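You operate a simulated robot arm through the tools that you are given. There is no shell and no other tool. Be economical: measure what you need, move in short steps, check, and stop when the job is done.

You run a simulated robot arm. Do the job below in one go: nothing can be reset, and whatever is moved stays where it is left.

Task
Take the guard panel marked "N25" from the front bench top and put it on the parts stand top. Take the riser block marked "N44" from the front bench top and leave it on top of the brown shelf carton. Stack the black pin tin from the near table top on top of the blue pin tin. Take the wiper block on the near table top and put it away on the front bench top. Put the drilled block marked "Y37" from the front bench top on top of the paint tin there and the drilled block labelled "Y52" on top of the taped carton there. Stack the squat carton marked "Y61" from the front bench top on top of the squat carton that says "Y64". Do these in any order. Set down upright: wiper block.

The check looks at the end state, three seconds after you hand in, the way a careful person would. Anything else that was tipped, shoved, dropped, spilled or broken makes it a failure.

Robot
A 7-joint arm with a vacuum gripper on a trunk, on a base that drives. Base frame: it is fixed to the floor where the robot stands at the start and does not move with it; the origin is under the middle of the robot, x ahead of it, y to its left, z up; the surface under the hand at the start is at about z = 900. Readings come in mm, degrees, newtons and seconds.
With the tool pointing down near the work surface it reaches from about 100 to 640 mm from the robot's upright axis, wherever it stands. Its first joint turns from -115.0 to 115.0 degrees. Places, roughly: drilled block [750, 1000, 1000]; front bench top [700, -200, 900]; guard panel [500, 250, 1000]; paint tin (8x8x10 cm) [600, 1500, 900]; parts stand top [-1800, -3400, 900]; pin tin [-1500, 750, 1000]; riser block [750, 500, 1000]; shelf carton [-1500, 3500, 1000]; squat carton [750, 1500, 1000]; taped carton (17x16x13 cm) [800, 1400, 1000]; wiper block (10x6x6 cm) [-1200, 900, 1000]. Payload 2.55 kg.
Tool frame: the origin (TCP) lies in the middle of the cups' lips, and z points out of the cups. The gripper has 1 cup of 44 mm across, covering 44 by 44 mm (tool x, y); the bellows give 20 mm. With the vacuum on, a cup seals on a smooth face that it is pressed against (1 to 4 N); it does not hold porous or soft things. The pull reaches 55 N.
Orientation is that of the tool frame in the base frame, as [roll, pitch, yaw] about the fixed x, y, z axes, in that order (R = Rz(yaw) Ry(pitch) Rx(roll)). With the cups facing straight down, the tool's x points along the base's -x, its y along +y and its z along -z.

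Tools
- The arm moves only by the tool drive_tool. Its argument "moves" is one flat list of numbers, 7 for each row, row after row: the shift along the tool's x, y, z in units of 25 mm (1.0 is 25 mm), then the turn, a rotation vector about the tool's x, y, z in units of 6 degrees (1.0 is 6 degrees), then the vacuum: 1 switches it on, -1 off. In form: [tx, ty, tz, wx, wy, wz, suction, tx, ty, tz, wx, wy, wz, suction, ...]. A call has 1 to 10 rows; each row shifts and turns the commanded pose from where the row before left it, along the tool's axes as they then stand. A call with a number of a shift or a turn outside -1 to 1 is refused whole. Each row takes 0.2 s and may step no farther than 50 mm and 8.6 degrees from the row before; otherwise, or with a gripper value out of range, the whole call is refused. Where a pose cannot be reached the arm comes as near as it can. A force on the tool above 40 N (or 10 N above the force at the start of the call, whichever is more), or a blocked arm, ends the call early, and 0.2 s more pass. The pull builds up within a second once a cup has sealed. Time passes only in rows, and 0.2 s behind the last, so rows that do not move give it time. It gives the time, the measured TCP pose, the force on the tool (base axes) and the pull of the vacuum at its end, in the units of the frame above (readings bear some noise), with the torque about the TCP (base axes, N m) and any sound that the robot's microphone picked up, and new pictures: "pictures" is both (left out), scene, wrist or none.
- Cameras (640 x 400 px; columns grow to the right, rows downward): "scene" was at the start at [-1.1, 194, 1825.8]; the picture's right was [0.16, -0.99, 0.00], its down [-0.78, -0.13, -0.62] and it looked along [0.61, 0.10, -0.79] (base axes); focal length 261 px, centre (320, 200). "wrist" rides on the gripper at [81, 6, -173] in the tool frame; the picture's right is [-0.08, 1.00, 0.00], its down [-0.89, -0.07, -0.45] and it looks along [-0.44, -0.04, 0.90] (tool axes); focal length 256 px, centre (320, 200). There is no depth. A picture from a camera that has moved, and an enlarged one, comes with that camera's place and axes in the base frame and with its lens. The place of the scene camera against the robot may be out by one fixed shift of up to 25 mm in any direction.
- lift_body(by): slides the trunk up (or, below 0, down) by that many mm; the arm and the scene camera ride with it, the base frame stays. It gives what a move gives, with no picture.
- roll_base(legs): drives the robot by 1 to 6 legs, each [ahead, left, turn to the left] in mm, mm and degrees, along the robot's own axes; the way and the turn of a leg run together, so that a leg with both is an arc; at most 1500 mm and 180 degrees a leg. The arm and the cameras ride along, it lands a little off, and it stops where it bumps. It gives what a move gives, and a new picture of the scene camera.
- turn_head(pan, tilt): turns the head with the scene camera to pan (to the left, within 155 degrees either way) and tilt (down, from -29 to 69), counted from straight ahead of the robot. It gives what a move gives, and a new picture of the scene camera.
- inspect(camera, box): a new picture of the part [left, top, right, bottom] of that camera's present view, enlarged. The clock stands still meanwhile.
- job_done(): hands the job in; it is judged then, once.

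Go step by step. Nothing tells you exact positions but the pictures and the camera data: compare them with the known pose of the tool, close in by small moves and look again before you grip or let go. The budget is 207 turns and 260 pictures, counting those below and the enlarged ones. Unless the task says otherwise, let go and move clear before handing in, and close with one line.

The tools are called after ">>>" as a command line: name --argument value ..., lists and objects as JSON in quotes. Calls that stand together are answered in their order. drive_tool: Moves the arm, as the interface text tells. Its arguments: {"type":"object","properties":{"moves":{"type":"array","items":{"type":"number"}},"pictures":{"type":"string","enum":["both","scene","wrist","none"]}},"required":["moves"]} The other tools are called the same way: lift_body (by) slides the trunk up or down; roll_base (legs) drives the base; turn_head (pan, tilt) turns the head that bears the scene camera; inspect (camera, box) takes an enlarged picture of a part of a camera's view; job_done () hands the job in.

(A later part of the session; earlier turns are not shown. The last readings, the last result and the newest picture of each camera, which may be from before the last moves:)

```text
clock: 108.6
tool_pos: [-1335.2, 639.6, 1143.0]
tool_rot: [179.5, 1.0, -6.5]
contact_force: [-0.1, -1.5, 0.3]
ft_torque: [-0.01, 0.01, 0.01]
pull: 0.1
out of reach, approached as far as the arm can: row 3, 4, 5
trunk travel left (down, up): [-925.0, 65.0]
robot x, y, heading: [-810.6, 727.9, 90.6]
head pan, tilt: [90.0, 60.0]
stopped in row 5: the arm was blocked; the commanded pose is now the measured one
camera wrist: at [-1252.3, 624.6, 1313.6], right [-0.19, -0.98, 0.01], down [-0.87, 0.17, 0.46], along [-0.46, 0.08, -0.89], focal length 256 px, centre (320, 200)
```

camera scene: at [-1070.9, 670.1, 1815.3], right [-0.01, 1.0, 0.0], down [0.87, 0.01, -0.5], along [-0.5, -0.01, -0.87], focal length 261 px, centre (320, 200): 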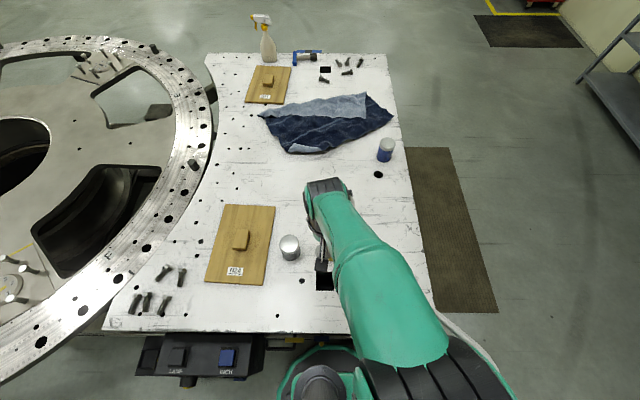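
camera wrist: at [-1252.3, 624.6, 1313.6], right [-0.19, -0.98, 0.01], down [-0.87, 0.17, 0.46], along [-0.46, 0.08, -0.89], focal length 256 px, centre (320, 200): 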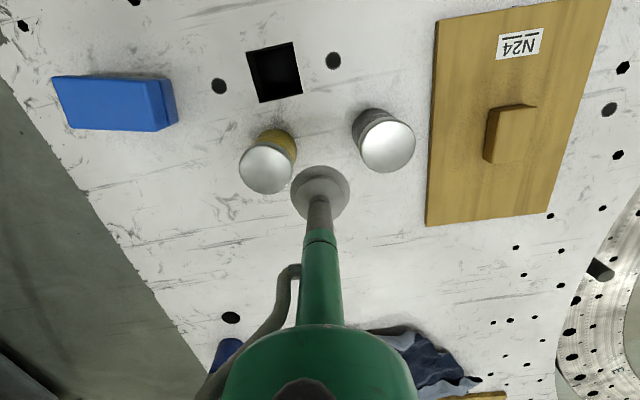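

The arm hit a joint limit because the tin is too far behind the arm's side. I'll shift the base back along the table, staying clear of the box.

>>> roll_base --legs '[[0, -52, 0], [-130, 0, 0]]'

>>> drive_tool --moves '[0, 0, 0, 0.08, 0.17, 1, -1, -0.5, 0, 0, 0, 0, 0, -1, -0.5, 0, 0, 0, 0, 0, -1]' --pictures "both"

```text
clock: 110.4
tool_pos: [-1283.1, 512.7, 1140.5]
tool_rot: [179.6, 1.1, -6.5]
contact_force: [-1.3, 0.1, -0.4]
ft_torque: [0.01, -0.02, 0.0]
pull: 0.0
trunk travel left (down, up): [-925.0, 65.0]
robot x, y, heading: [-760.8, 598.5, 90.8]
head pan, tilt: [90.0, 60.0]
camera scene: at [-1017.2, 543.1, 1815.4], right [-0.01, 1.0, 0.0], down [0.87, 0.01, -0.5], along [-0.5, -0.01, -0.87], focal length 261 px, centre (320, 200)
```

scene: 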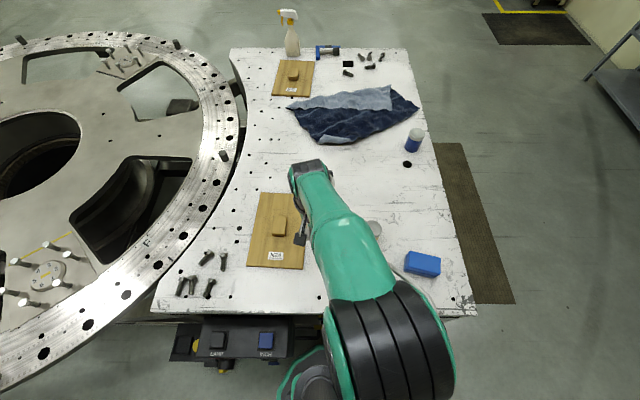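

```text
clock: 111.2
tool_pos: [-1284.8, 525.1, 1124.8]
tool_rot: [179.9, -0.1, -12.6]
contact_force: [-0.6, -1.3, 0.6]
ft_torque: [-0.04, -0.02, 0.02]
pull: 0.0
out of reach, approached as far as the arm can: row 1, 2, 3
trunk travel left (down, up): [-925.0, 65.0]
robot x, y, heading: [-759.7, 600.7, 90.8]
head pan, tilt: [90.0, 60.0]
camera scene: at [-1016.4, 543.7, 1815.6], right [-0.01, 1.0, 0.0], down [0.87, 0.01, -0.5], along [-0.5, -0.01, -0.87], focal length 261 px, centre (320, 200)
camera wrist: at [-1206.5, 500.2, 1297.8], right [-0.3, -0.96, 0.0], down [-0.85, 0.27, 0.45], along [-0.43, 0.13, -0.9], focal length 256 px, centre (320, 200)
```

scene: 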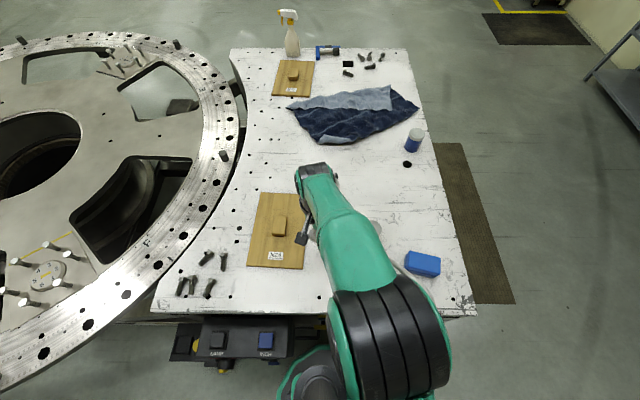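
wrist: 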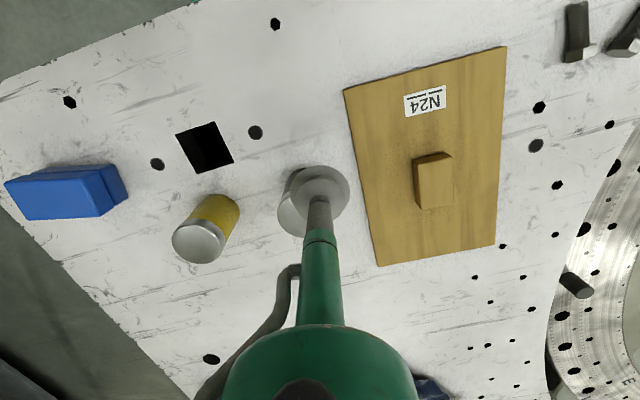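

The reach failed again, so the arm's side angle is the limit and not the radius. I'll back the base up another 150 mm so the tin lies less than 80° to the side.

>>> roll_base --legs '[[-150, -6, 0]]'

>>> drive_tool --moves '[0, -0.5, 0, 0, 0, -0.5, -1, 0, -0.9, 0, 0, 0, -1, -1, 0, -0.9, 0, 0, 0, -0.6, -1, 0, -0.9, 0, 0, 0, 0, -1, 0, -0.9, 0, 0, 0, 0, -1, 0, -0.9, 0, 0, 0, 0, -1]' --pictures "both"

```text
clock: 112.6
tool_pos: [-1275.9, 375.9, 1125.4]
tool_rot: [179.9, 0.2, -12.5]
contact_force: [0.6, -0.4, -0.1]
ft_torque: [-0.02, 0.0, 0.01]
pull: 0.1
trunk travel left (down, up): [-925.0, 65.0]
robot x, y, heading: [-746.6, 455.6, 90.3]
head pan, tilt: [90.0, 60.0]
camera scene: at [-1008.9, 393.9, 1815.5], right [-0.01, 1.0, 0.0], down [0.87, 0.01, -0.5], along [-0.5, -0.01, -0.87], focal length 261 px, centre (320, 200)
```

scene: 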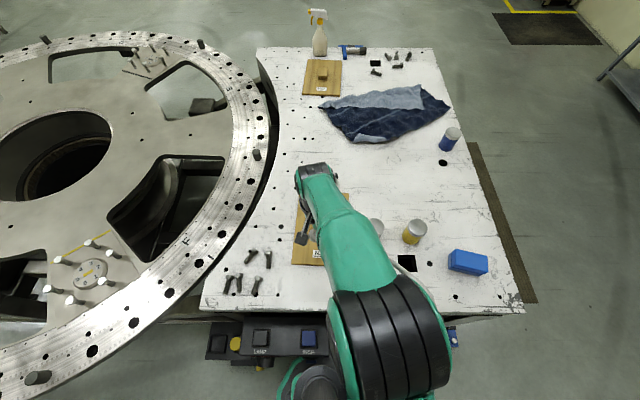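

```text
clock: 114.0
tool_pos: [-1267.5, 499.2, 1124.8]
tool_rot: [179.9, 0.0, 0.1]
contact_force: [0.2, -0.4, -0.2]
ft_torque: [-0.02, -0.02, 0.02]
pull: 0.1
trunk travel left (down, up): [-925.0, 65.0]
robot x, y, heading: [-751.3, 453.4, 90.7]
head pan, tilt: [90.0, 60.0]
camera scene: at [-1008.7, 395.3, 1815.6], right [-0.01, 1.0, 0.0], down [0.87, 0.01, -0.5], along [-0.5, -0.01, -0.87], focal length 261 px, centre (320, 200)
camera wrist: at [-1187.5, 493.7, 1298.4], right [-0.08, -1.0, 0.0], down [-0.89, 0.07, 0.45], along [-0.45, 0.03, -0.89], focal length 256 px, centre (320, 200)
```

scene: 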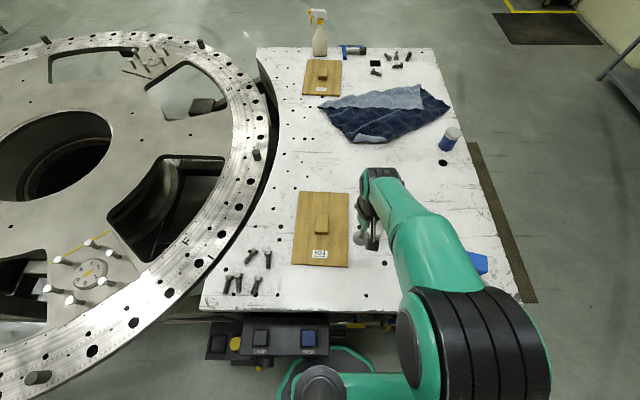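
wrist: 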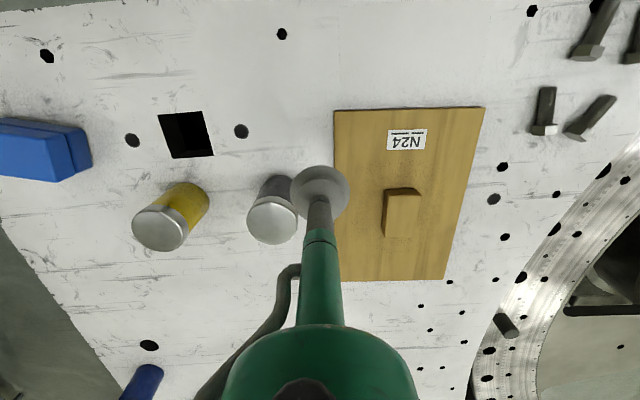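

The black tin's top triangulates to about (-1343, 563, 1032). I'll move above it and come down to about 25 mm above the lid.

>>> drive_tool --moves '[-0.76, -0.64, 0, 0, 0, 0, -1, -0.76, -0.64, 0, 0, 0, 0, -1, -0.76, -0.64, 0, 0, 0, 0, -1, -0.76, -0.64, 0, 0, 0, 0, -1, 0, 0, 0.9, 0, 0, 0, -1, 0, 0, 0.9, 0, 0, 0, -1, 0, 0, 0.6, 0, 0, 0, -1]' --pictures "wrist"

>>> inspect --camera "wrist" --box '[240, 110, 400, 230]'

```text
clock: 115.6
tool_pos: [-1307.4, 556.0, 1045.3]
tool_rot: [179.9, 0.1, 0.0]
contact_force: [0.1, 0.5, 0.5]
ft_torque: [-0.04, 0.03, -0.03]
pull: 0.2
out of reach, approached as far as the arm can: row 2, 3, 4
trunk travel left (down, up): [-925.0, 65.0]
robot x, y, heading: [-750.2, 450.8, 90.8]
head pan, tilt: [90.0, 60.0]
camera wrist: at [-1225.6, 549.3, 1218.3], right [-0.08, -1.0, 0.0], down [-0.89, 0.07, 0.45], along [-0.45, 0.03, -0.89], focal length 256 px, centre (320, 200)
```

wrist: 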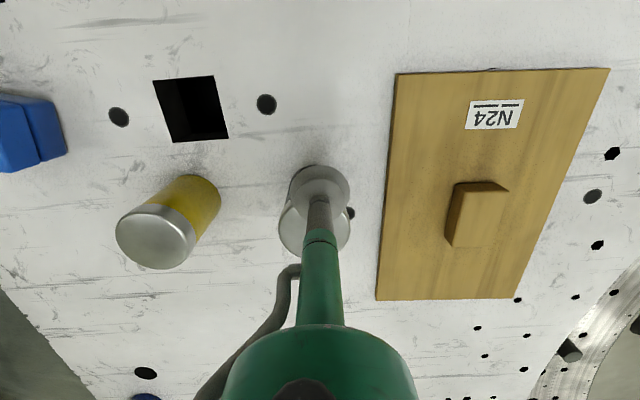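

```text
3.33 times, centred on (320, 170) of wrist
camera zoom: at [-1225.6, 549.3, 1218.3], right [-0.08, -1.0, 0.0], down [-0.89, 0.07, 0.45], along [-0.45, 0.03, -0.89], focal length 853 px, centre (320, 300)
```

zoom: 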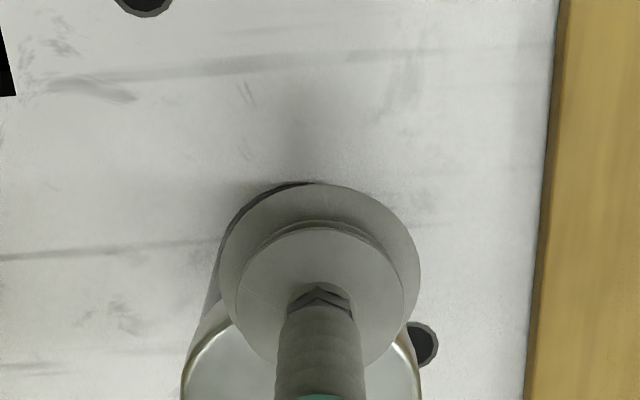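

At this height the reach runs out just short. Raising the trunk should give more reach at lid level, so I'll lift it and then extend.

>>> lift_body --by 60

>>> drive_tool --moves '[0, 0, 0.8, 0, 0, 0, -1, 0, 0, 0.8, 0, 0, 0, -1, -0.5, -0.1, 0.2, 0, 0, 0, -1, -0.5, -0.1, 0, 0, 0, 0, -1, -0.44, -0.1, 0, 0, 0, 0, -1]' --pictures "wrist"

```text
clock: 116.6
tool_pos: [-1305.8, 557.1, 1106.2]
tool_rot: [179.8, 0.1, 0.0]
contact_force: [0.6, -0.2, -0.1]
ft_torque: [-0.02, 0.02, 0.0]
pull: 0.1
trunk travel left (down, up): [-985.0, 5.0]
robot x, y, heading: [-747.5, 452.6, 90.7]
head pan, tilt: [90.0, 60.0]
```

```text
clock: 117.8
tool_pos: [-1342.3, 563.5, 1058.5]
tool_rot: [180.0, 0.0, 0.0]
contact_force: [-0.5, 0.0, 0.2]
ft_torque: [0.01, -0.01, -0.03]
pull: 0.0
trunk travel left (down, up): [-985.0, 5.0]
robot x, y, heading: [-750.8, 451.8, 90.4]
head pan, tilt: [90.0, 60.0]
camera wrist: at [-1261.9, 556.8, 1233.4], right [-0.08, -1.0, 0.0], down [-0.89, 0.07, 0.45], along [-0.45, 0.03, -0.89], focal length 256 px, centre (320, 200)
```

wrist: 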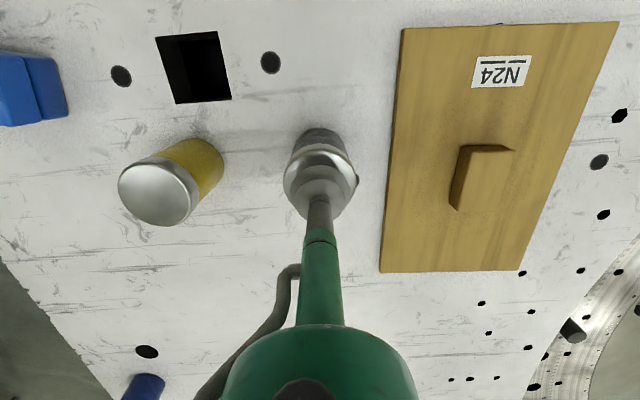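

>>> inspect --camera "wrist" --box '[260, 115, 380, 235]'

```text
3.33 times, centred on (320, 175) of wrist
camera zoom: at [-1261.9, 556.8, 1233.4], right [-0.08, -1.0, 0.0], down [-0.89, 0.07, 0.45], along [-0.45, 0.03, -0.89], focal length 853 px, centre (320, 283)
```

zoom: 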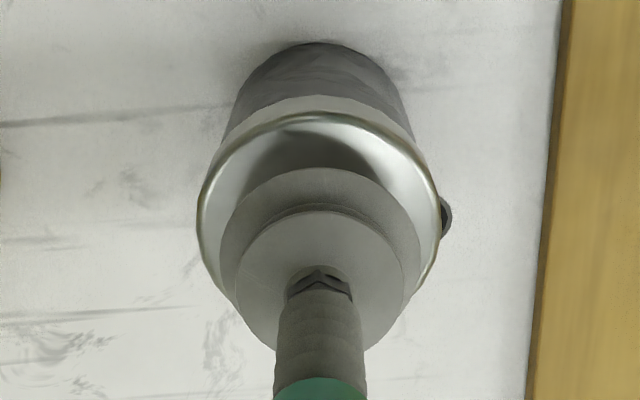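

The cup is centred on the lid. I'll lower with the vacuum on and take it.

>>> drive_tool --moves '[-0.05, 0, 0.6, 0, 0, 0, 1, 0, 0, 0.25, 0, 0, 0, 1, 0, 0, 0.2, 0, 0, 0, 1, 0, 0, 0.15, 0, 0, 0, 1, 0, 0, 0, 0, 0, 0, 1]' --pictures "none"

```text
clock: 119.0
tool_pos: [-1344.0, 563.5, 1036.0]
tool_rot: [-180.0, 0.7, 0.0]
contact_force: [2.9, -0.4, 27.2]
ft_torque: [0.04, -0.41, 0.01]
pull: 55.2
trunk travel left (down, up): [-985.0, 5.0]
robot x, y, heading: [-748.5, 449.6, 90.8]
head pan, tilt: [90.0, 60.0]
```

>>> drive_tool --moves '[0, 0, -0.3, 0, 0, 0, 1, 0, 0, -0.3, 0, 0, 0, 1, 0, 0, -0.6, 0, 0, 0, 1, 0, 0, -0.6, 0, 0, 0, 1, 0, 0, -0.6, 0, 0, 0, 1]' --pictures "wrist"

```text
clock: 120.2
tool_pos: [-1335.6, 562.9, 1089.6]
tool_rot: [179.9, 0.1, 0.0]
contact_force: [0.0, 0.0, -4.2]
ft_torque: [0.02, 0.01, 0.0]
pull: 55.2
out of reach, approached as far as the arm can: row 4, 5
trunk travel left (down, up): [-985.0, 5.0]
robot x, y, heading: [-749.6, 451.0, 90.6]
head pan, tilt: [90.0, 60.0]
camera wrist: at [-1254.9, 556.0, 1261.6], right [-0.08, -1.0, 0.0], down [-0.89, 0.07, 0.45], along [-0.44, 0.03, -0.9], focal length 256 px, centre (320, 200)
```

wrist: 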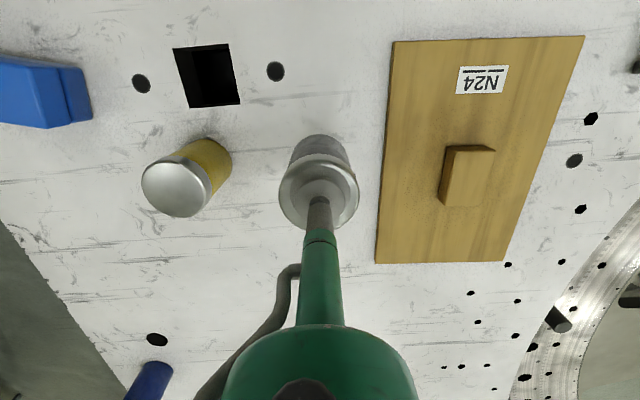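

The black tin is held. I'll retract towards the robot while raising it, so it clears the other tins.

>>> drive_tool --moves '[0.5, 0, -0.7, 0, 0, 0, 1, 0.8, 0, -0.7, 0, 0, 0, 1, 0.9, 0, -0.7, 0, 0, 0, 1, 0.9, 0, -0.7, 0, 0, 0, 1, 0.9, 0, -0.7, 0, 0, 0, 1, 0.9, 0, -0.7, 0, 0, 0, 1, 0.9, 0, 0, 0, 0, 0, 1, 0.9, 0, 0, 0, 0, 0, 1, 0.9, 0, 0, 0, 0, 0, 1, 0.9, 0, 0, 0, 0, 0, 1]' --pictures "none"

>>> roll_base --legs '[[0, -150, 0], [1000, 0, 0]]'

```text
clock: 122.4
tool_pos: [-1122.6, 563.0, 1194.6]
tool_rot: [-180.0, 0.1, 0.1]
contact_force: [1.6, -0.4, -4.0]
ft_torque: [-0.01, 0.03, 0.0]
pull: 54.3
trunk travel left (down, up): [-985.0, 5.0]
robot x, y, heading: [-750.6, 452.0, 90.6]
head pan, tilt: [90.0, 60.0]
```

```text
clock: 128.5
tool_pos: [-982.1, 1558.2, 1194.4]
tool_rot: [179.9, 0.2, -0.1]
contact_force: [0.2, 0.4, -3.0]
ft_torque: [0.01, -0.04, 0.0]
pull: 55.1
trunk travel left (down, up): [-985.0, 5.0]
robot x, y, heading: [-608.1, 1449.1, 90.5]
head pan, tilt: [90.0, 60.0]
camera scene: at [-867.7, 1388.7, 1875.5], right [-0.01, 1.0, 0.0], down [0.87, 0.01, -0.5], along [-0.5, 0.0, -0.87], focal length 261 px, centre (320, 200)
```

scene: 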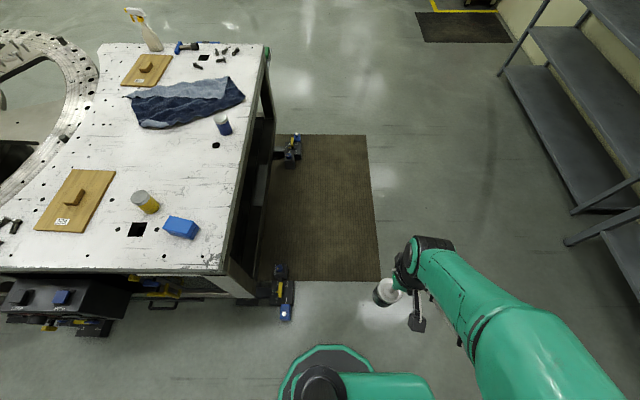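

The tin rides fine. The table's casters stick out to about y 1180, so I'll turn left, pass at y of about 1510, and come alongside the blue tin.

>>> roll_base --legs '[[0, 0, 90], [0, -70, 0], [1090, 0, 0]]'

```text
clock: 138.6
tool_pos: [-1819.0, 1119.0, 1194.6]
tool_rot: [179.9, 0.1, 90.5]
contact_force: [0.6, -0.6, -3.2]
ft_torque: [0.04, 0.0, 0.01]
pull: 55.2
trunk travel left (down, up): [-985.0, 5.0]
robot x, y, heading: [-1709.9, 1496.3, -178.6]
head pan, tilt: [90.0, 60.0]
camera scene: at [-1661.7, 1256.4, 1878.5], right [-1.0, -0.02, 0.0], down [-0.02, 0.87, -0.5], along [0.01, -0.5, -0.87], focal length 261 px, centre (320, 200)
```

scene: 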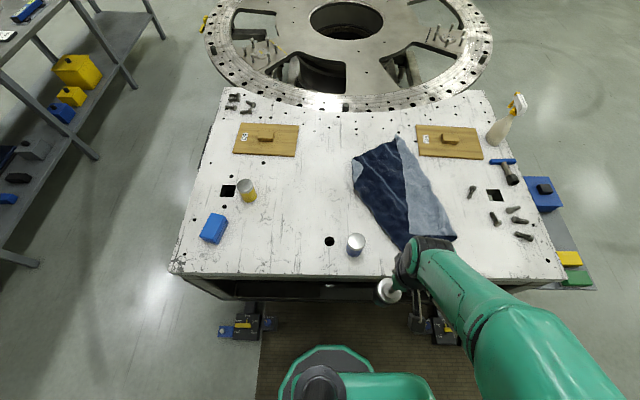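

The blue tin's lid shows near (-1779, 930). I'll slide closer and look through the wrist camera.

>>> roll_base --legs '[[0, 70, 0]]'

>>> drive_tool --moves '[0, 0, 0, 0, 0, 0, 1]' --pictures "wrist"

```text
clock: 139.6
tool_pos: [-1817.4, 1050.7, 1192.8]
tool_rot: [179.9, 0.1, 90.4]
contact_force: [-0.1, -0.4, -3.7]
ft_torque: [0.08, 0.0, -0.01]
pull: 55.1
trunk travel left (down, up): [-985.0, 5.0]
robot x, y, heading: [-1709.0, 1420.9, -178.6]
head pan, tilt: [90.0, 60.0]
camera scene: at [-1660.2, 1187.9, 1878.6], right [-1.0, -0.02, 0.0], down [-0.02, 0.87, -0.5], along [0.01, -0.5, -0.87], focal length 261 px, centre (320, 200)
```

scene: 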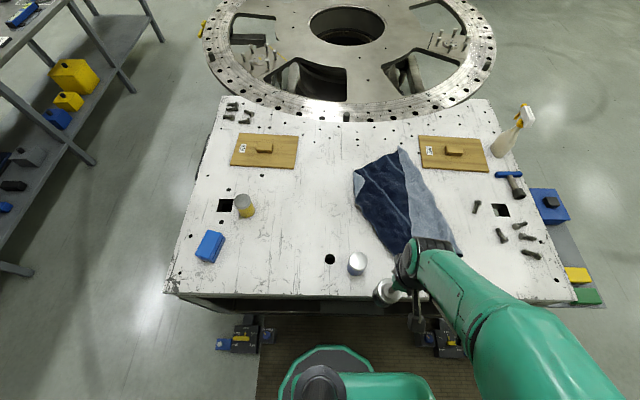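

```text
clock: 140.0
tool_pos: [-1817.9, 1052.9, 1192.4]
tool_rot: [179.9, 0.1, 90.5]
contact_force: [-0.7, 0.3, -3.3]
ft_torque: [-0.02, 0.0, 0.03]
pull: 54.5
trunk travel left (down, up): [-985.0, 5.0]
robot x, y, heading: [-1711.3, 1426.4, -178.8]
head pan, tilt: [90.0, 60.0]
camera wrist: at [-1812.0, 1133.5, 1365.1], right [1.0, -0.07, 0.0], down [-0.06, -0.89, 0.45], along [-0.03, -0.45, -0.89], focal length 256 px, centre (320, 200)
```

wrist: 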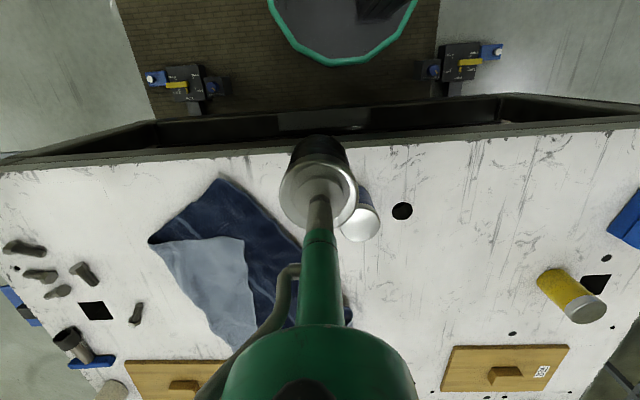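

The lid is partly hidden by the held tin. I'll take a second view from the other side to triangulate it.

>>> drive_tool --moves '[-0.4, 0.95, 0, 0, 0, 0, 1, -0.4, 0.95, 0, 0, 0, 0, 1, -0.4, 0.95, 0, 0, 0, 0, 1, -0.4, 0.95, 0, 0, 0, 0, 1, -0.4, 0.95, 0, 0, 0, 0, 1]' --pictures "wrist"

>>> inspect --camera "wrist" --box '[180, 130, 340, 230]'

```text
clock: 141.2
tool_pos: [-1696.9, 1002.2, 1191.5]
tool_rot: [-180.0, -0.1, 90.6]
contact_force: [0.5, -0.5, -3.5]
ft_torque: [0.02, -0.04, 0.01]
pull: 54.4
trunk travel left (down, up): [-985.0, 5.0]
robot x, y, heading: [-1709.6, 1426.5, -179.0]
head pan, tilt: [90.0, 60.0]
camera wrist: at [-1691.5, 1081.6, 1364.9], right [1.0, -0.07, 0.0], down [-0.06, -0.89, 0.45], along [-0.03, -0.44, -0.9], focal length 256 px, centre (320, 200)
```

wrist: 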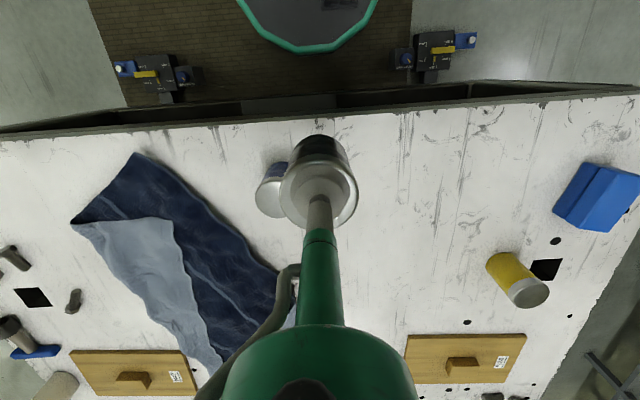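

```text
4.00 times, centred on (260, 180) of wrist
camera zoom: at [-1691.5, 1081.6, 1364.9], right [1.0, -0.07, 0.0], down [-0.06, -0.89, 0.45], along [-0.03, -0.44, -0.9], focal length 1024 px, centre (560, 280)
```

zoom: 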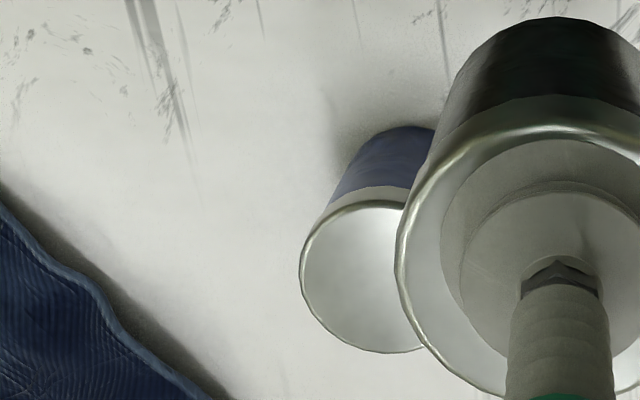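

The blue tin's lid comes out at about (-1765, 925), z about 1035. I'll move the held tin over it and lower partway.

>>> drive_tool --moves '[-0.77, -0.68, 0, 0, 0, 0, 1, -0.77, -0.68, 0, 0, 0, 0, 1, -0.77, -0.68, 0, 0, 0, 0, 1, -0.77, -0.68, 0, 0, 0, 0, 1, 0, 0, 0.6, 0, 0, 0, 1, 0, 0, 0.6, 0, 0, 0, 1]' --pictures "wrist"

>>> inspect --camera "wrist" --box '[250, 90, 410, 210]'

>>> inspect --camera "scene" --box '[270, 190, 430, 310]'

```text
clock: 142.6
tool_pos: [-1765.3, 922.9, 1160.5]
tool_rot: [179.9, 0.0, 90.5]
contact_force: [0.5, -1.5, -3.4]
ft_torque: [0.03, 0.01, -0.01]
pull: 54.9
trunk travel left (down, up): [-985.0, 5.0]
robot x, y, heading: [-1708.9, 1423.6, -179.1]
head pan, tilt: [90.0, 60.0]
camera wrist: at [-1759.8, 1003.2, 1333.8], right [1.0, -0.07, 0.0], down [-0.06, -0.89, 0.45], along [-0.03, -0.44, -0.9], focal length 256 px, centre (320, 200)
```

wrist: 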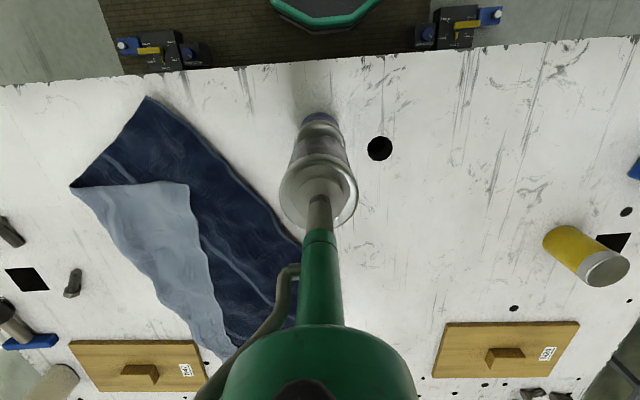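

```text
3.33 times, centred on (330, 150) of wrist
camera zoom: at [-1759.8, 1003.2, 1333.8], right [1.0, -0.07, 0.0], down [-0.06, -0.89, 0.45], along [-0.03, -0.44, -0.9], focal length 853 px, centre (287, 367)
```

zoom: 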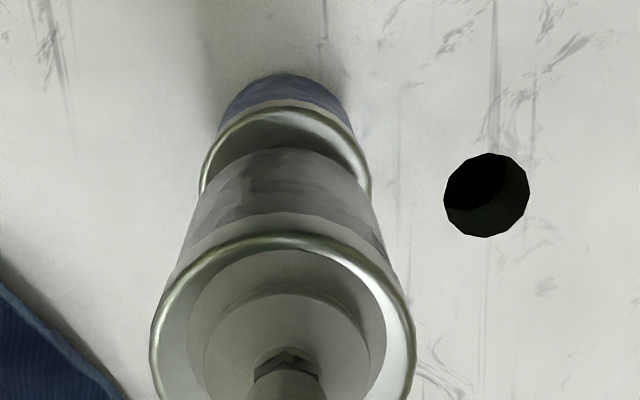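

```text
3.33 times, centred on (350, 250) of scene
camera zoom: at [-1660.4, 1186.5, 1878.4], right [-1.0, -0.02, 0.0], down [-0.02, 0.87, -0.5], along [0.01, -0.5, -0.87], focal length 871 px, centre (220, 33)
```

zoom: 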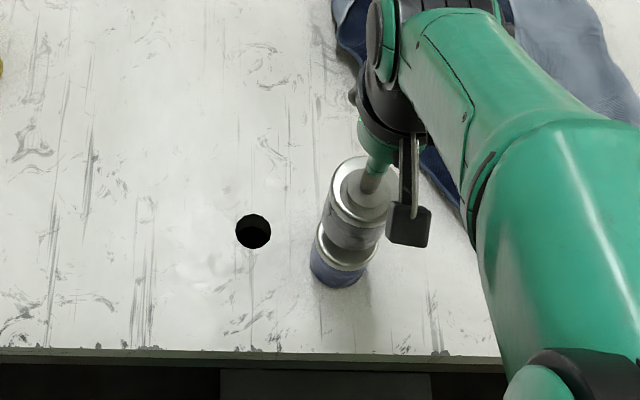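

The stack is aligned to within about 2 mm. I'll lower in small steps and watch the force.

>>> drive_tool --moves '[0, 0, 0.2, 0, 0, 0, 1, 0, 0, 0.2, 0, 0, 0, 1, 0, 0, 0.2, 0, 0, 0, 1]' --pictures "wrist"

>>> inspect --camera "scene" --box '[310, 210, 390, 290]'

```text
clock: 143.4
tool_pos: [-1763.7, 924.0, 1147.2]
tool_rot: [-180.0, 0.0, 90.5]
contact_force: [-0.3, 0.3, -3.2]
ft_torque: [0.04, 0.0, -0.05]
pull: 54.9
trunk travel left (down, up): [-985.0, 5.0]
robot x, y, heading: [-1706.7, 1422.5, -178.9]
head pan, tilt: [90.0, 60.0]
camera wrist: at [-1759.6, 1003.9, 1319.6], right [1.0, -0.07, 0.0], down [-0.06, -0.89, 0.45], along [-0.03, -0.45, -0.9], focal length 256 px, centre (320, 200)
```

wrist: 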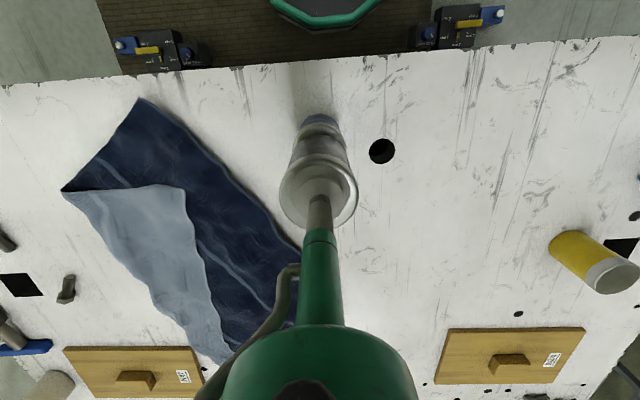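

```text
5.00 times, centred on (350, 250) of scene
camera zoom: at [-1660.1, 1187.3, 1878.5], right [-1.0, -0.02, 0.0], down [-0.02, 0.87, -0.5], along [0.01, -0.5, -0.87], focal length 1307 px, centre (170, -50)
```

zoom: 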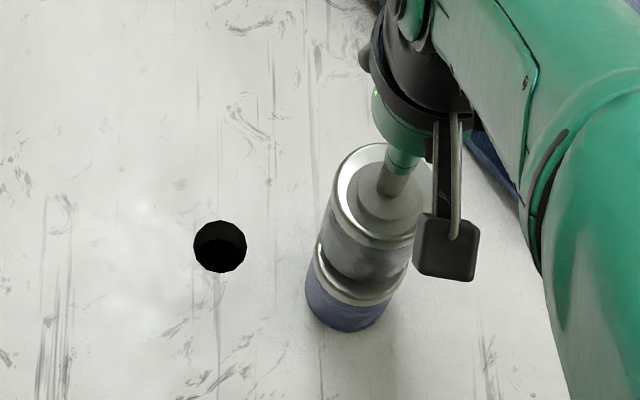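

>>> drive_tool --moves '[0, 0, 0.15, 0, 0, 0, 1, 0, 0, 0.15, 0, 0, 0, 1]' --pictures "none"

>>> drive_tool --moves '[0, 0, 0.15, 0, 0, 0, 1, 0, 0, 0.1, 0, 0, 0, 1]' --pictures "none"

```text
clock: 144.0
tool_pos: [-1766.1, 924.0, 1139.6]
tool_rot: [179.8, 0.0, 90.6]
contact_force: [0.8, 0.1, -2.4]
ft_torque: [0.02, 0.0, -0.02]
pull: 55.3
trunk travel left (down, up): [-985.0, 5.0]
robot x, y, heading: [-1709.8, 1422.3, -178.9]
head pan, tilt: [90.0, 60.0]
```

```text
clock: 144.6
tool_pos: [-1764.8, 923.5, 1132.2]
tool_rot: [179.9, 0.0, 90.5]
contact_force: [-0.3, 0.0, -4.0]
ft_torque: [0.06, 0.02, 0.02]
pull: 55.3
trunk travel left (down, up): [-985.0, 5.0]
robot x, y, heading: [-1711.9, 1424.7, -178.8]
head pan, tilt: [90.0, 60.0]
```

>>> drive_tool --moves '[0, 0, 0.1, 0, 0, 0, 1, 0, 0, 0.1, 0, 0, 0, 1]' --pictures "none"

>>> inspect --camera "scene" --box '[310, 210, 390, 290]'

```text
clock: 145.2
tool_pos: [-1764.9, 924.3, 1127.0]
tool_rot: [179.9, 0.0, 90.5]
contact_force: [-0.8, 0.0, -3.1]
ft_torque: [0.01, -0.01, 0.0]
pull: 54.7
trunk travel left (down, up): [-985.0, 5.0]
robot x, y, heading: [-1708.6, 1428.8, -179.2]
head pan, tilt: [90.0, 60.0]
```

```text
5.00 times, centred on (350, 250) of scene
camera zoom: at [-1660.2, 1187.3, 1878.5], right [-1.0, -0.02, 0.0], down [-0.02, 0.87, -0.5], along [0.01, -0.5, -0.87], focal length 1307 px, centre (170, -50)
```

zoom: 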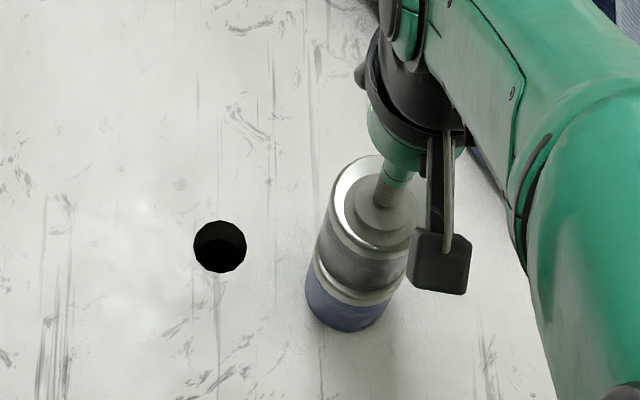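

>>> drive_tool --moves '[0, 0, 0.1, 0, 0, 0, 1, 0, 0, 0.1, 0, 0, 0, 1]' --pictures "none"

>>> drive_tool --moves '[0, 0, 0.1, 0, 0, 0, 1, 0, 0, 0.08, 0, 0, 0, 1]' --pictures "none"

```text
clock: 145.8
tool_pos: [-1765.5, 924.1, 1127.0]
tool_rot: [179.8, 0.4, 90.6]
contact_force: [-1.9, 2.5, 15.0]
ft_torque: [0.17, 0.0, 0.04]
pull: 55.0
trunk travel left (down, up): [-985.0, 5.0]
robot x, y, heading: [-1708.2, 1421.0, -179.0]
head pan, tilt: [90.0, 60.0]
```

```text
clock: 146.4
tool_pos: [-1765.2, 924.4, 1124.0]
tool_rot: [179.9, 0.7, 90.5]
contact_force: [-1.2, 3.8, 34.9]
ft_torque: [0.34, 0.09, -0.02]
pull: 54.8
trunk travel left (down, up): [-985.0, 5.0]
robot x, y, heading: [-1706.5, 1426.5, -179.0]
head pan, tilt: [90.0, 60.0]
```

It is seated. I'll ease off the push, then release and lift straight up.

>>> drive_tool --moves '[0, 0, -0.14, 0, 0, 0, 1, 0, 0, 0, 0, 0, 0, -1, 0, 0, 0, 0, 0, 0, -1, 0, 0, 0, 0, 0, 0, -1, 0, 0, 0, 0, 0, 0, -1, 0, 0, -0.3, 0, 0, 0, -1, 0, 0, -0.8, 0, 0, 0, -1, 0, 0, -0.8, 0, 0, 0, -1, 0, 0, -0.8, 0, 0, 0, -1]' --pictures "both"

>>> inspect --camera "scene" --box '[310, 210, 390, 290]'

```text
clock: 148.4
tool_pos: [-1765.4, 923.6, 1187.9]
tool_rot: [179.9, 0.0, 90.5]
contact_force: [0.6, 0.0, -0.6]
ft_torque: [0.01, 0.01, 0.0]
pull: 0.0
trunk travel left (down, up): [-985.0, 5.0]
robot x, y, heading: [-1710.1, 1426.8, -178.7]
head pan, tilt: [90.0, 60.0]
camera scene: at [-1660.2, 1188.0, 1878.6], right [-1.0, -0.02, 0.0], down [-0.02, 0.87, -0.5], along [0.01, -0.5, -0.87], focal length 261 px, centre (320, 200)
camera wrist: at [-1759.4, 1004.6, 1361.9], right [1.0, -0.07, 0.0], down [-0.06, -0.89, 0.45], along [-0.03, -0.44, -0.9], focal length 256 px, centre (320, 200)
```

scene: 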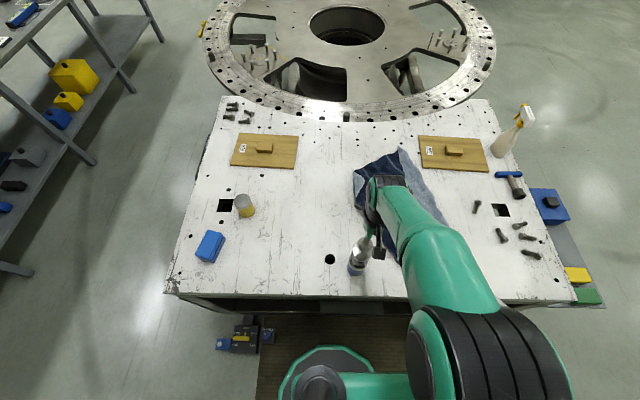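
wrist: 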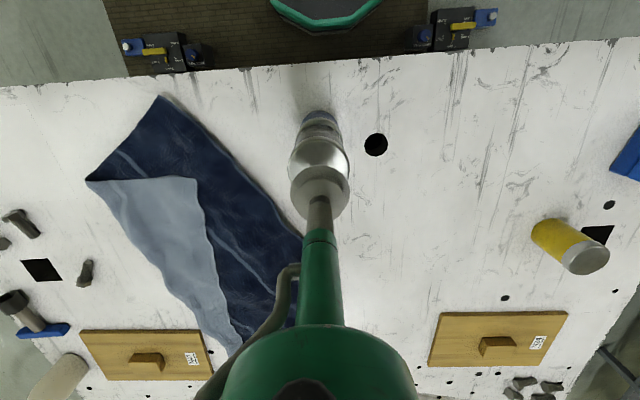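

```text
5.00 times, centred on (350, 250) of scene
camera zoom: at [-1660.2, 1188.0, 1878.6], right [-1.0, -0.02, 0.0], down [-0.02, 0.87, -0.5], along [0.01, -0.5, -0.87], focal length 1307 px, centre (170, -50)
```

zoom: 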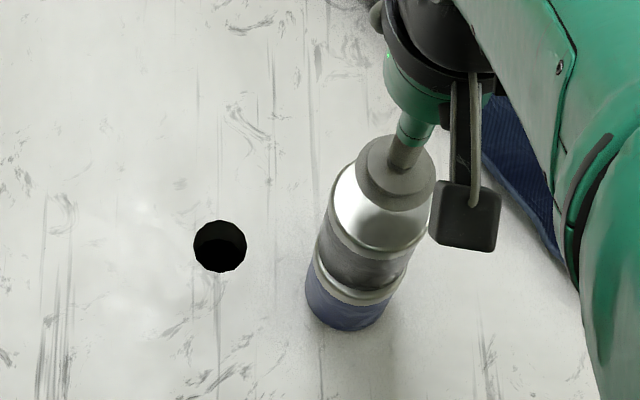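

The black tin sits straight on the blue tin. Next is the wiper at about (-1275, 883); I'll retract and drive back round to the front of the table.

>>> drive_tool --moves '[0.2, 0, -0.5, 0, 0, 0, -1, 0.9, 0, 0, 0, 0, 0, -1, 0.9, 0, 0, 0, 0, 0, -1, 0.9, 0, 0, 0, 0, 0, -1, 0.9, 0, 0, 0, 0, 0, -1, 0.9, 0, 0, 0, 0, 0, -1, 0.9, 0, 0, 0, 0, 0, -1]' --pictures "none"

>>> roll_base --legs '[[0, -80, 0], [-1100, 0, 0], [0, 0, -91], [-730, 0, 0], [0, 195, 0]]'

>>> drive_tool --moves '[-0.5, 0, 0, 0, 0, 0, -1, -0.5, 0, 0, 0, 0, 0, -1]' --pictures "wrist"

```text
clock: 150.0
tool_pos: [-1767.0, 1065.2, 1201.0]
tool_rot: [179.8, 0.2, 90.6]
contact_force: [-0.6, 0.3, -0.6]
ft_torque: [-0.03, 0.01, -0.02]
pull: 0.1
trunk travel left (down, up): [-985.0, 5.0]
robot x, y, heading: [-1708.8, 1425.2, -178.8]
head pan, tilt: [90.0, 60.0]
```

```text
clock: 165.0
tool_pos: [-1166.8, 860.1, 1200.3]
tool_rot: [179.9, -0.1, -1.0]
contact_force: [0.1, -0.2, -0.3]
ft_torque: [0.01, -0.03, -0.03]
pull: 0.1
trunk travel left (down, up): [-985.0, 5.0]
robot x, y, heading: [-804.5, 791.7, 89.4]
head pan, tilt: [90.0, 60.0]
camera scene: at [-1067.5, 739.8, 1875.6], right [0.01, 1.0, 0.0], down [0.87, -0.01, -0.5], along [-0.5, 0.0, -0.87], focal length 261 px, centre (320, 200)
```

scene: 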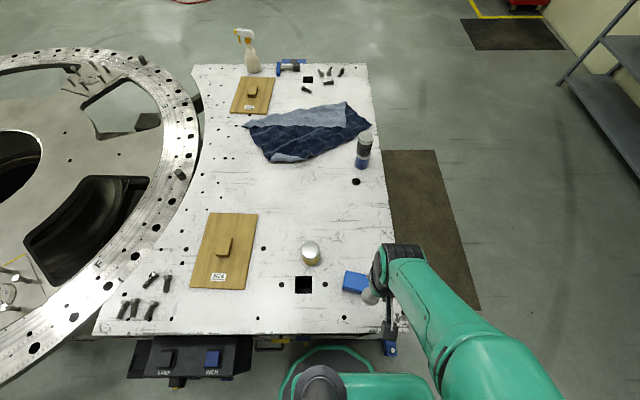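

```text
clock: 165.6
tool_pos: [-1193.6, 860.2, 1200.2]
tool_rot: [179.9, 0.0, -1.2]
contact_force: [0.2, -0.3, -0.7]
ft_torque: [-0.02, -0.02, 0.02]
pull: 0.2
trunk travel left (down, up): [-985.0, 5.0]
robot x, y, heading: [-809.6, 791.8, 89.3]
head pan, tilt: [90.0, 60.0]
camera wrist: at [-1112.8, 851.4, 1372.9], right [-0.1, -1.0, 0.0], down [-0.89, 0.09, 0.45], along [-0.44, 0.04, -0.9], focal length 256 px, centre (320, 200)
```

wrist: 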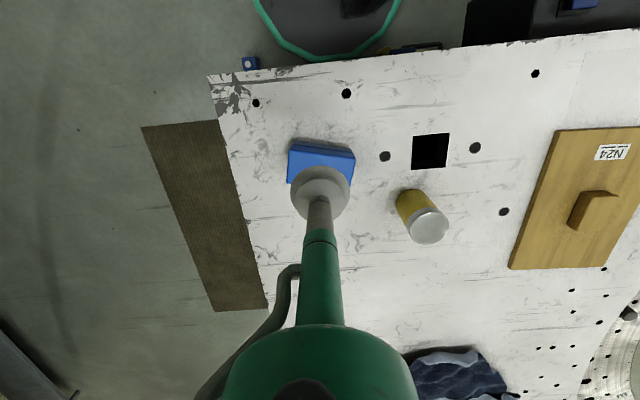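

The wiper is right under the cup. I'll shift aside and lower a bit for an unobstructed look at it.

>>> drive_tool --moves '[0, 0.9, 0.4, 0, 0, 0, -1, 0, 0.9, 0.4, 0, 0, 0, -1, 0, 0.9, 0.4, 0, 0, 0, -1, 0, 0.9, 0.4, 0, 0, 0, -1, -0.6, 0, 0, 0, 0, 0, -1]' --pictures "wrist"

>>> inspect --camera "wrist" --box '[150, 80, 310, 200]'

```text
clock: 166.8
tool_pos: [-1209.5, 770.4, 1159.9]
tool_rot: [179.9, -0.1, -1.0]
contact_force: [0.3, 0.5, -0.6]
ft_torque: [0.04, 0.0, 0.01]
pull: 0.1
trunk travel left (down, up): [-985.0, 5.0]
robot x, y, heading: [-805.9, 789.4, 89.5]
head pan, tilt: [90.0, 60.0]
camera wrist: at [-1128.7, 762.6, 1333.0], right [-0.1, -1.0, 0.0], down [-0.89, 0.09, 0.45], along [-0.44, 0.04, -0.9], focal length 256 px, centre (320, 200)
```

wrist: 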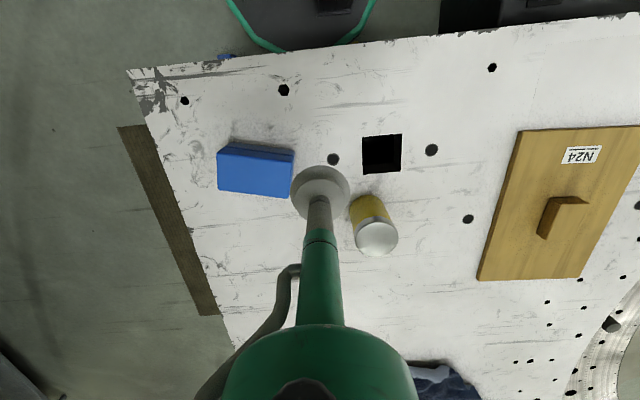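

```text
3.33 times, centred on (230, 140) of wrist
camera zoom: at [-1128.7, 762.6, 1333.0], right [-0.1, -1.0, 0.0], down [-0.89, 0.09, 0.45], along [-0.44, 0.04, -0.9], focal length 853 px, centre (620, 400)
```

zoom: 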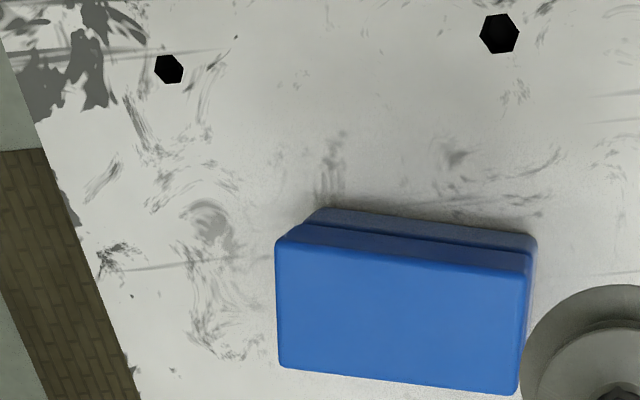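

The wiper's flat top is centred near (-1241, 862) at z of about 1004. I'll move over it and descend close.

>>> drive_tool --moves '[-0.32, -0.92, 0, 0, 0, 0, -1, -0.32, -0.92, 0, 0, 0, 0, -1, -0.32, -0.92, 0, 0, 0, 0, -1, -0.32, -0.92, 0, 0, 0, 0, -1, 0, 0, 1, 0, 0, 0, -1, 0, 0, 1, 0, 0, 0, -1, 0, 0, 1, 0, 0, 0, -1, 0, 0, 1, 0, 0, 0, -1, 0, 0, 0.8, 0, 0, 0, -1]' --pictures "wrist"

>>> inspect --camera "wrist" --box '[220, 90, 420, 240]'

```text
clock: 168.8
tool_pos: [-1239.5, 863.5, 1038.4]
tool_rot: [179.9, 0.1, -1.1]
contact_force: [-0.4, 0.0, 0.2]
ft_torque: [-0.02, -0.01, 0.02]
pull: 0.0
trunk travel left (down, up): [-985.0, 5.0]
robot x, y, heading: [-809.1, 793.2, 89.7]
head pan, tilt: [90.0, 60.0]
camera wrist: at [-1158.3, 854.7, 1212.5], right [-0.1, -1.0, 0.0], down [-0.89, 0.09, 0.45], along [-0.44, 0.04, -0.9], focal length 256 px, centre (320, 200)
```

wrist: 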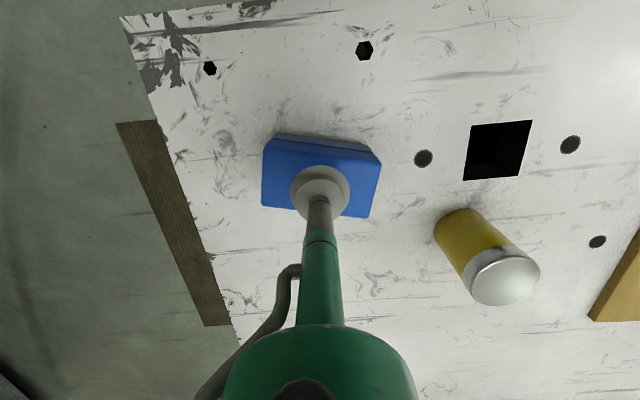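

```text
2.67 times, centred on (320, 165) of wrist
camera zoom: at [-1158.3, 854.7, 1212.5], right [-0.1, -1.0, 0.0], down [-0.89, 0.09, 0.45], along [-0.44, 0.04, -0.9], focal length 683 px, centre (320, 293)
```

zoom: 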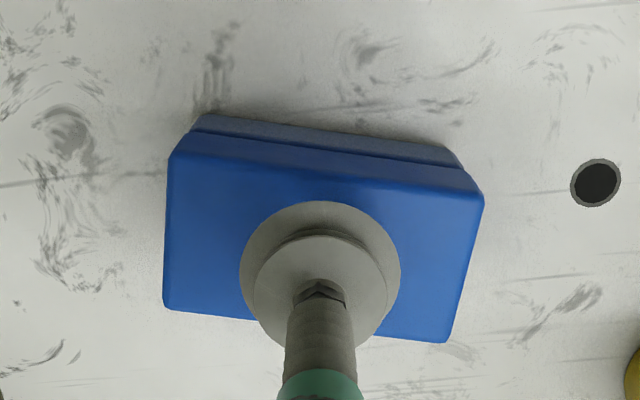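

>>> drive_tool --moves '[-0.28, 0, 0.6, 0, 0, 0, 1, 0, 0, 0.4, 0, 0, 0, 1, 0, 0, 0.2, 0, 0, 0, 1, 0, 0, 0.2, 0, 0, 0, 1, 0, 0, 0, 0, 0, 0, 1]' --pictures "none"

```text
clock: 170.0
tool_pos: [-1245.9, 862.8, 1008.1]
tool_rot: [179.9, 0.5, -1.1]
contact_force: [3.4, 1.1, 27.1]
ft_torque: [0.09, -0.4, 0.02]
pull: 55.1
trunk travel left (down, up): [-985.0, 5.0]
robot x, y, heading: [-805.2, 797.1, 89.4]
head pan, tilt: [90.0, 60.0]
```

The wiper is gripped. I'll lift it and bring the hand in.

>>> drive_tool --moves '[0, 0, -0.3, 0, 0, 0, 1, 0, 0, -0.6, 0, 0, 0, 1, 0, 0, -0.9, 0, 0, 0, 1, 0.5, 0, -0.9, 0, 0, 0, 1, 0.6, 0, -0.9, 0, 0, 0, 1, 0.7, 0, -0.9, 0, 0, 0, 1, 0.7, 0, -0.9, 0, 0, 0, 1, 0.7, 0, -0.5, 0, 0, 0, 1]' --pictures "wrist"

>>> roll_base --legs '[[0, -560, 0], [0, 0, -180], [730, 0, 0]]'

```text
clock: 171.8
tool_pos: [-1165.0, 861.8, 1153.5]
tool_rot: [179.9, 0.1, -1.0]
contact_force: [-0.3, -0.1, -1.2]
ft_torque: [0.03, -0.01, 0.0]
pull: 54.7
trunk travel left (down, up): [-985.0, 5.0]
robot x, y, heading: [-806.9, 790.1, 89.6]
head pan, tilt: [90.0, 60.0]
camera wrist: at [-1084.3, 853.3, 1326.2], right [-0.1, -1.0, 0.0], down [-0.89, 0.09, 0.45], along [-0.44, 0.04, -0.89], focal length 256 px, centre (320, 200)
```

wrist: 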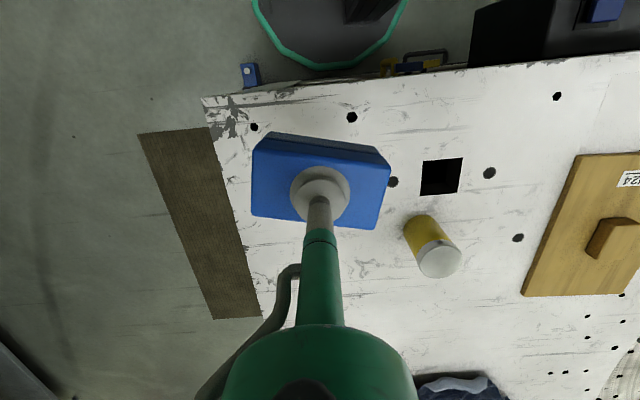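

```text
clock: 186.0
tool_pos: [72.3, -22.3, 1152.1]
tool_rot: [179.9, 0.0, 176.7]
contact_force: [0.2, 0.5, -1.4]
ft_torque: [0.0, -0.01, 0.02]
pull: 54.9
trunk travel left (down, up): [-985.0, 5.0]
robot x, y, heading: [-282.5, 60.1, -92.8]
head pan, tilt: [90.0, 60.0]
camera scene: at [-52.3, 114.5, 1875.6], right [-0.05, -1.0, 0.0], down [-0.87, 0.04, -0.5], along [0.5, -0.02, -0.87], focal length 261 px, centre (320, 200)
```

scene: 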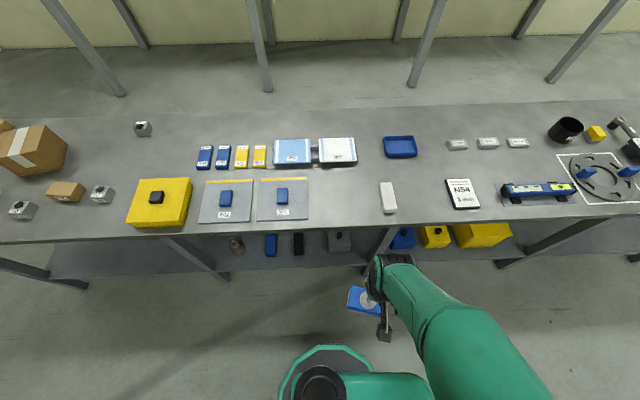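

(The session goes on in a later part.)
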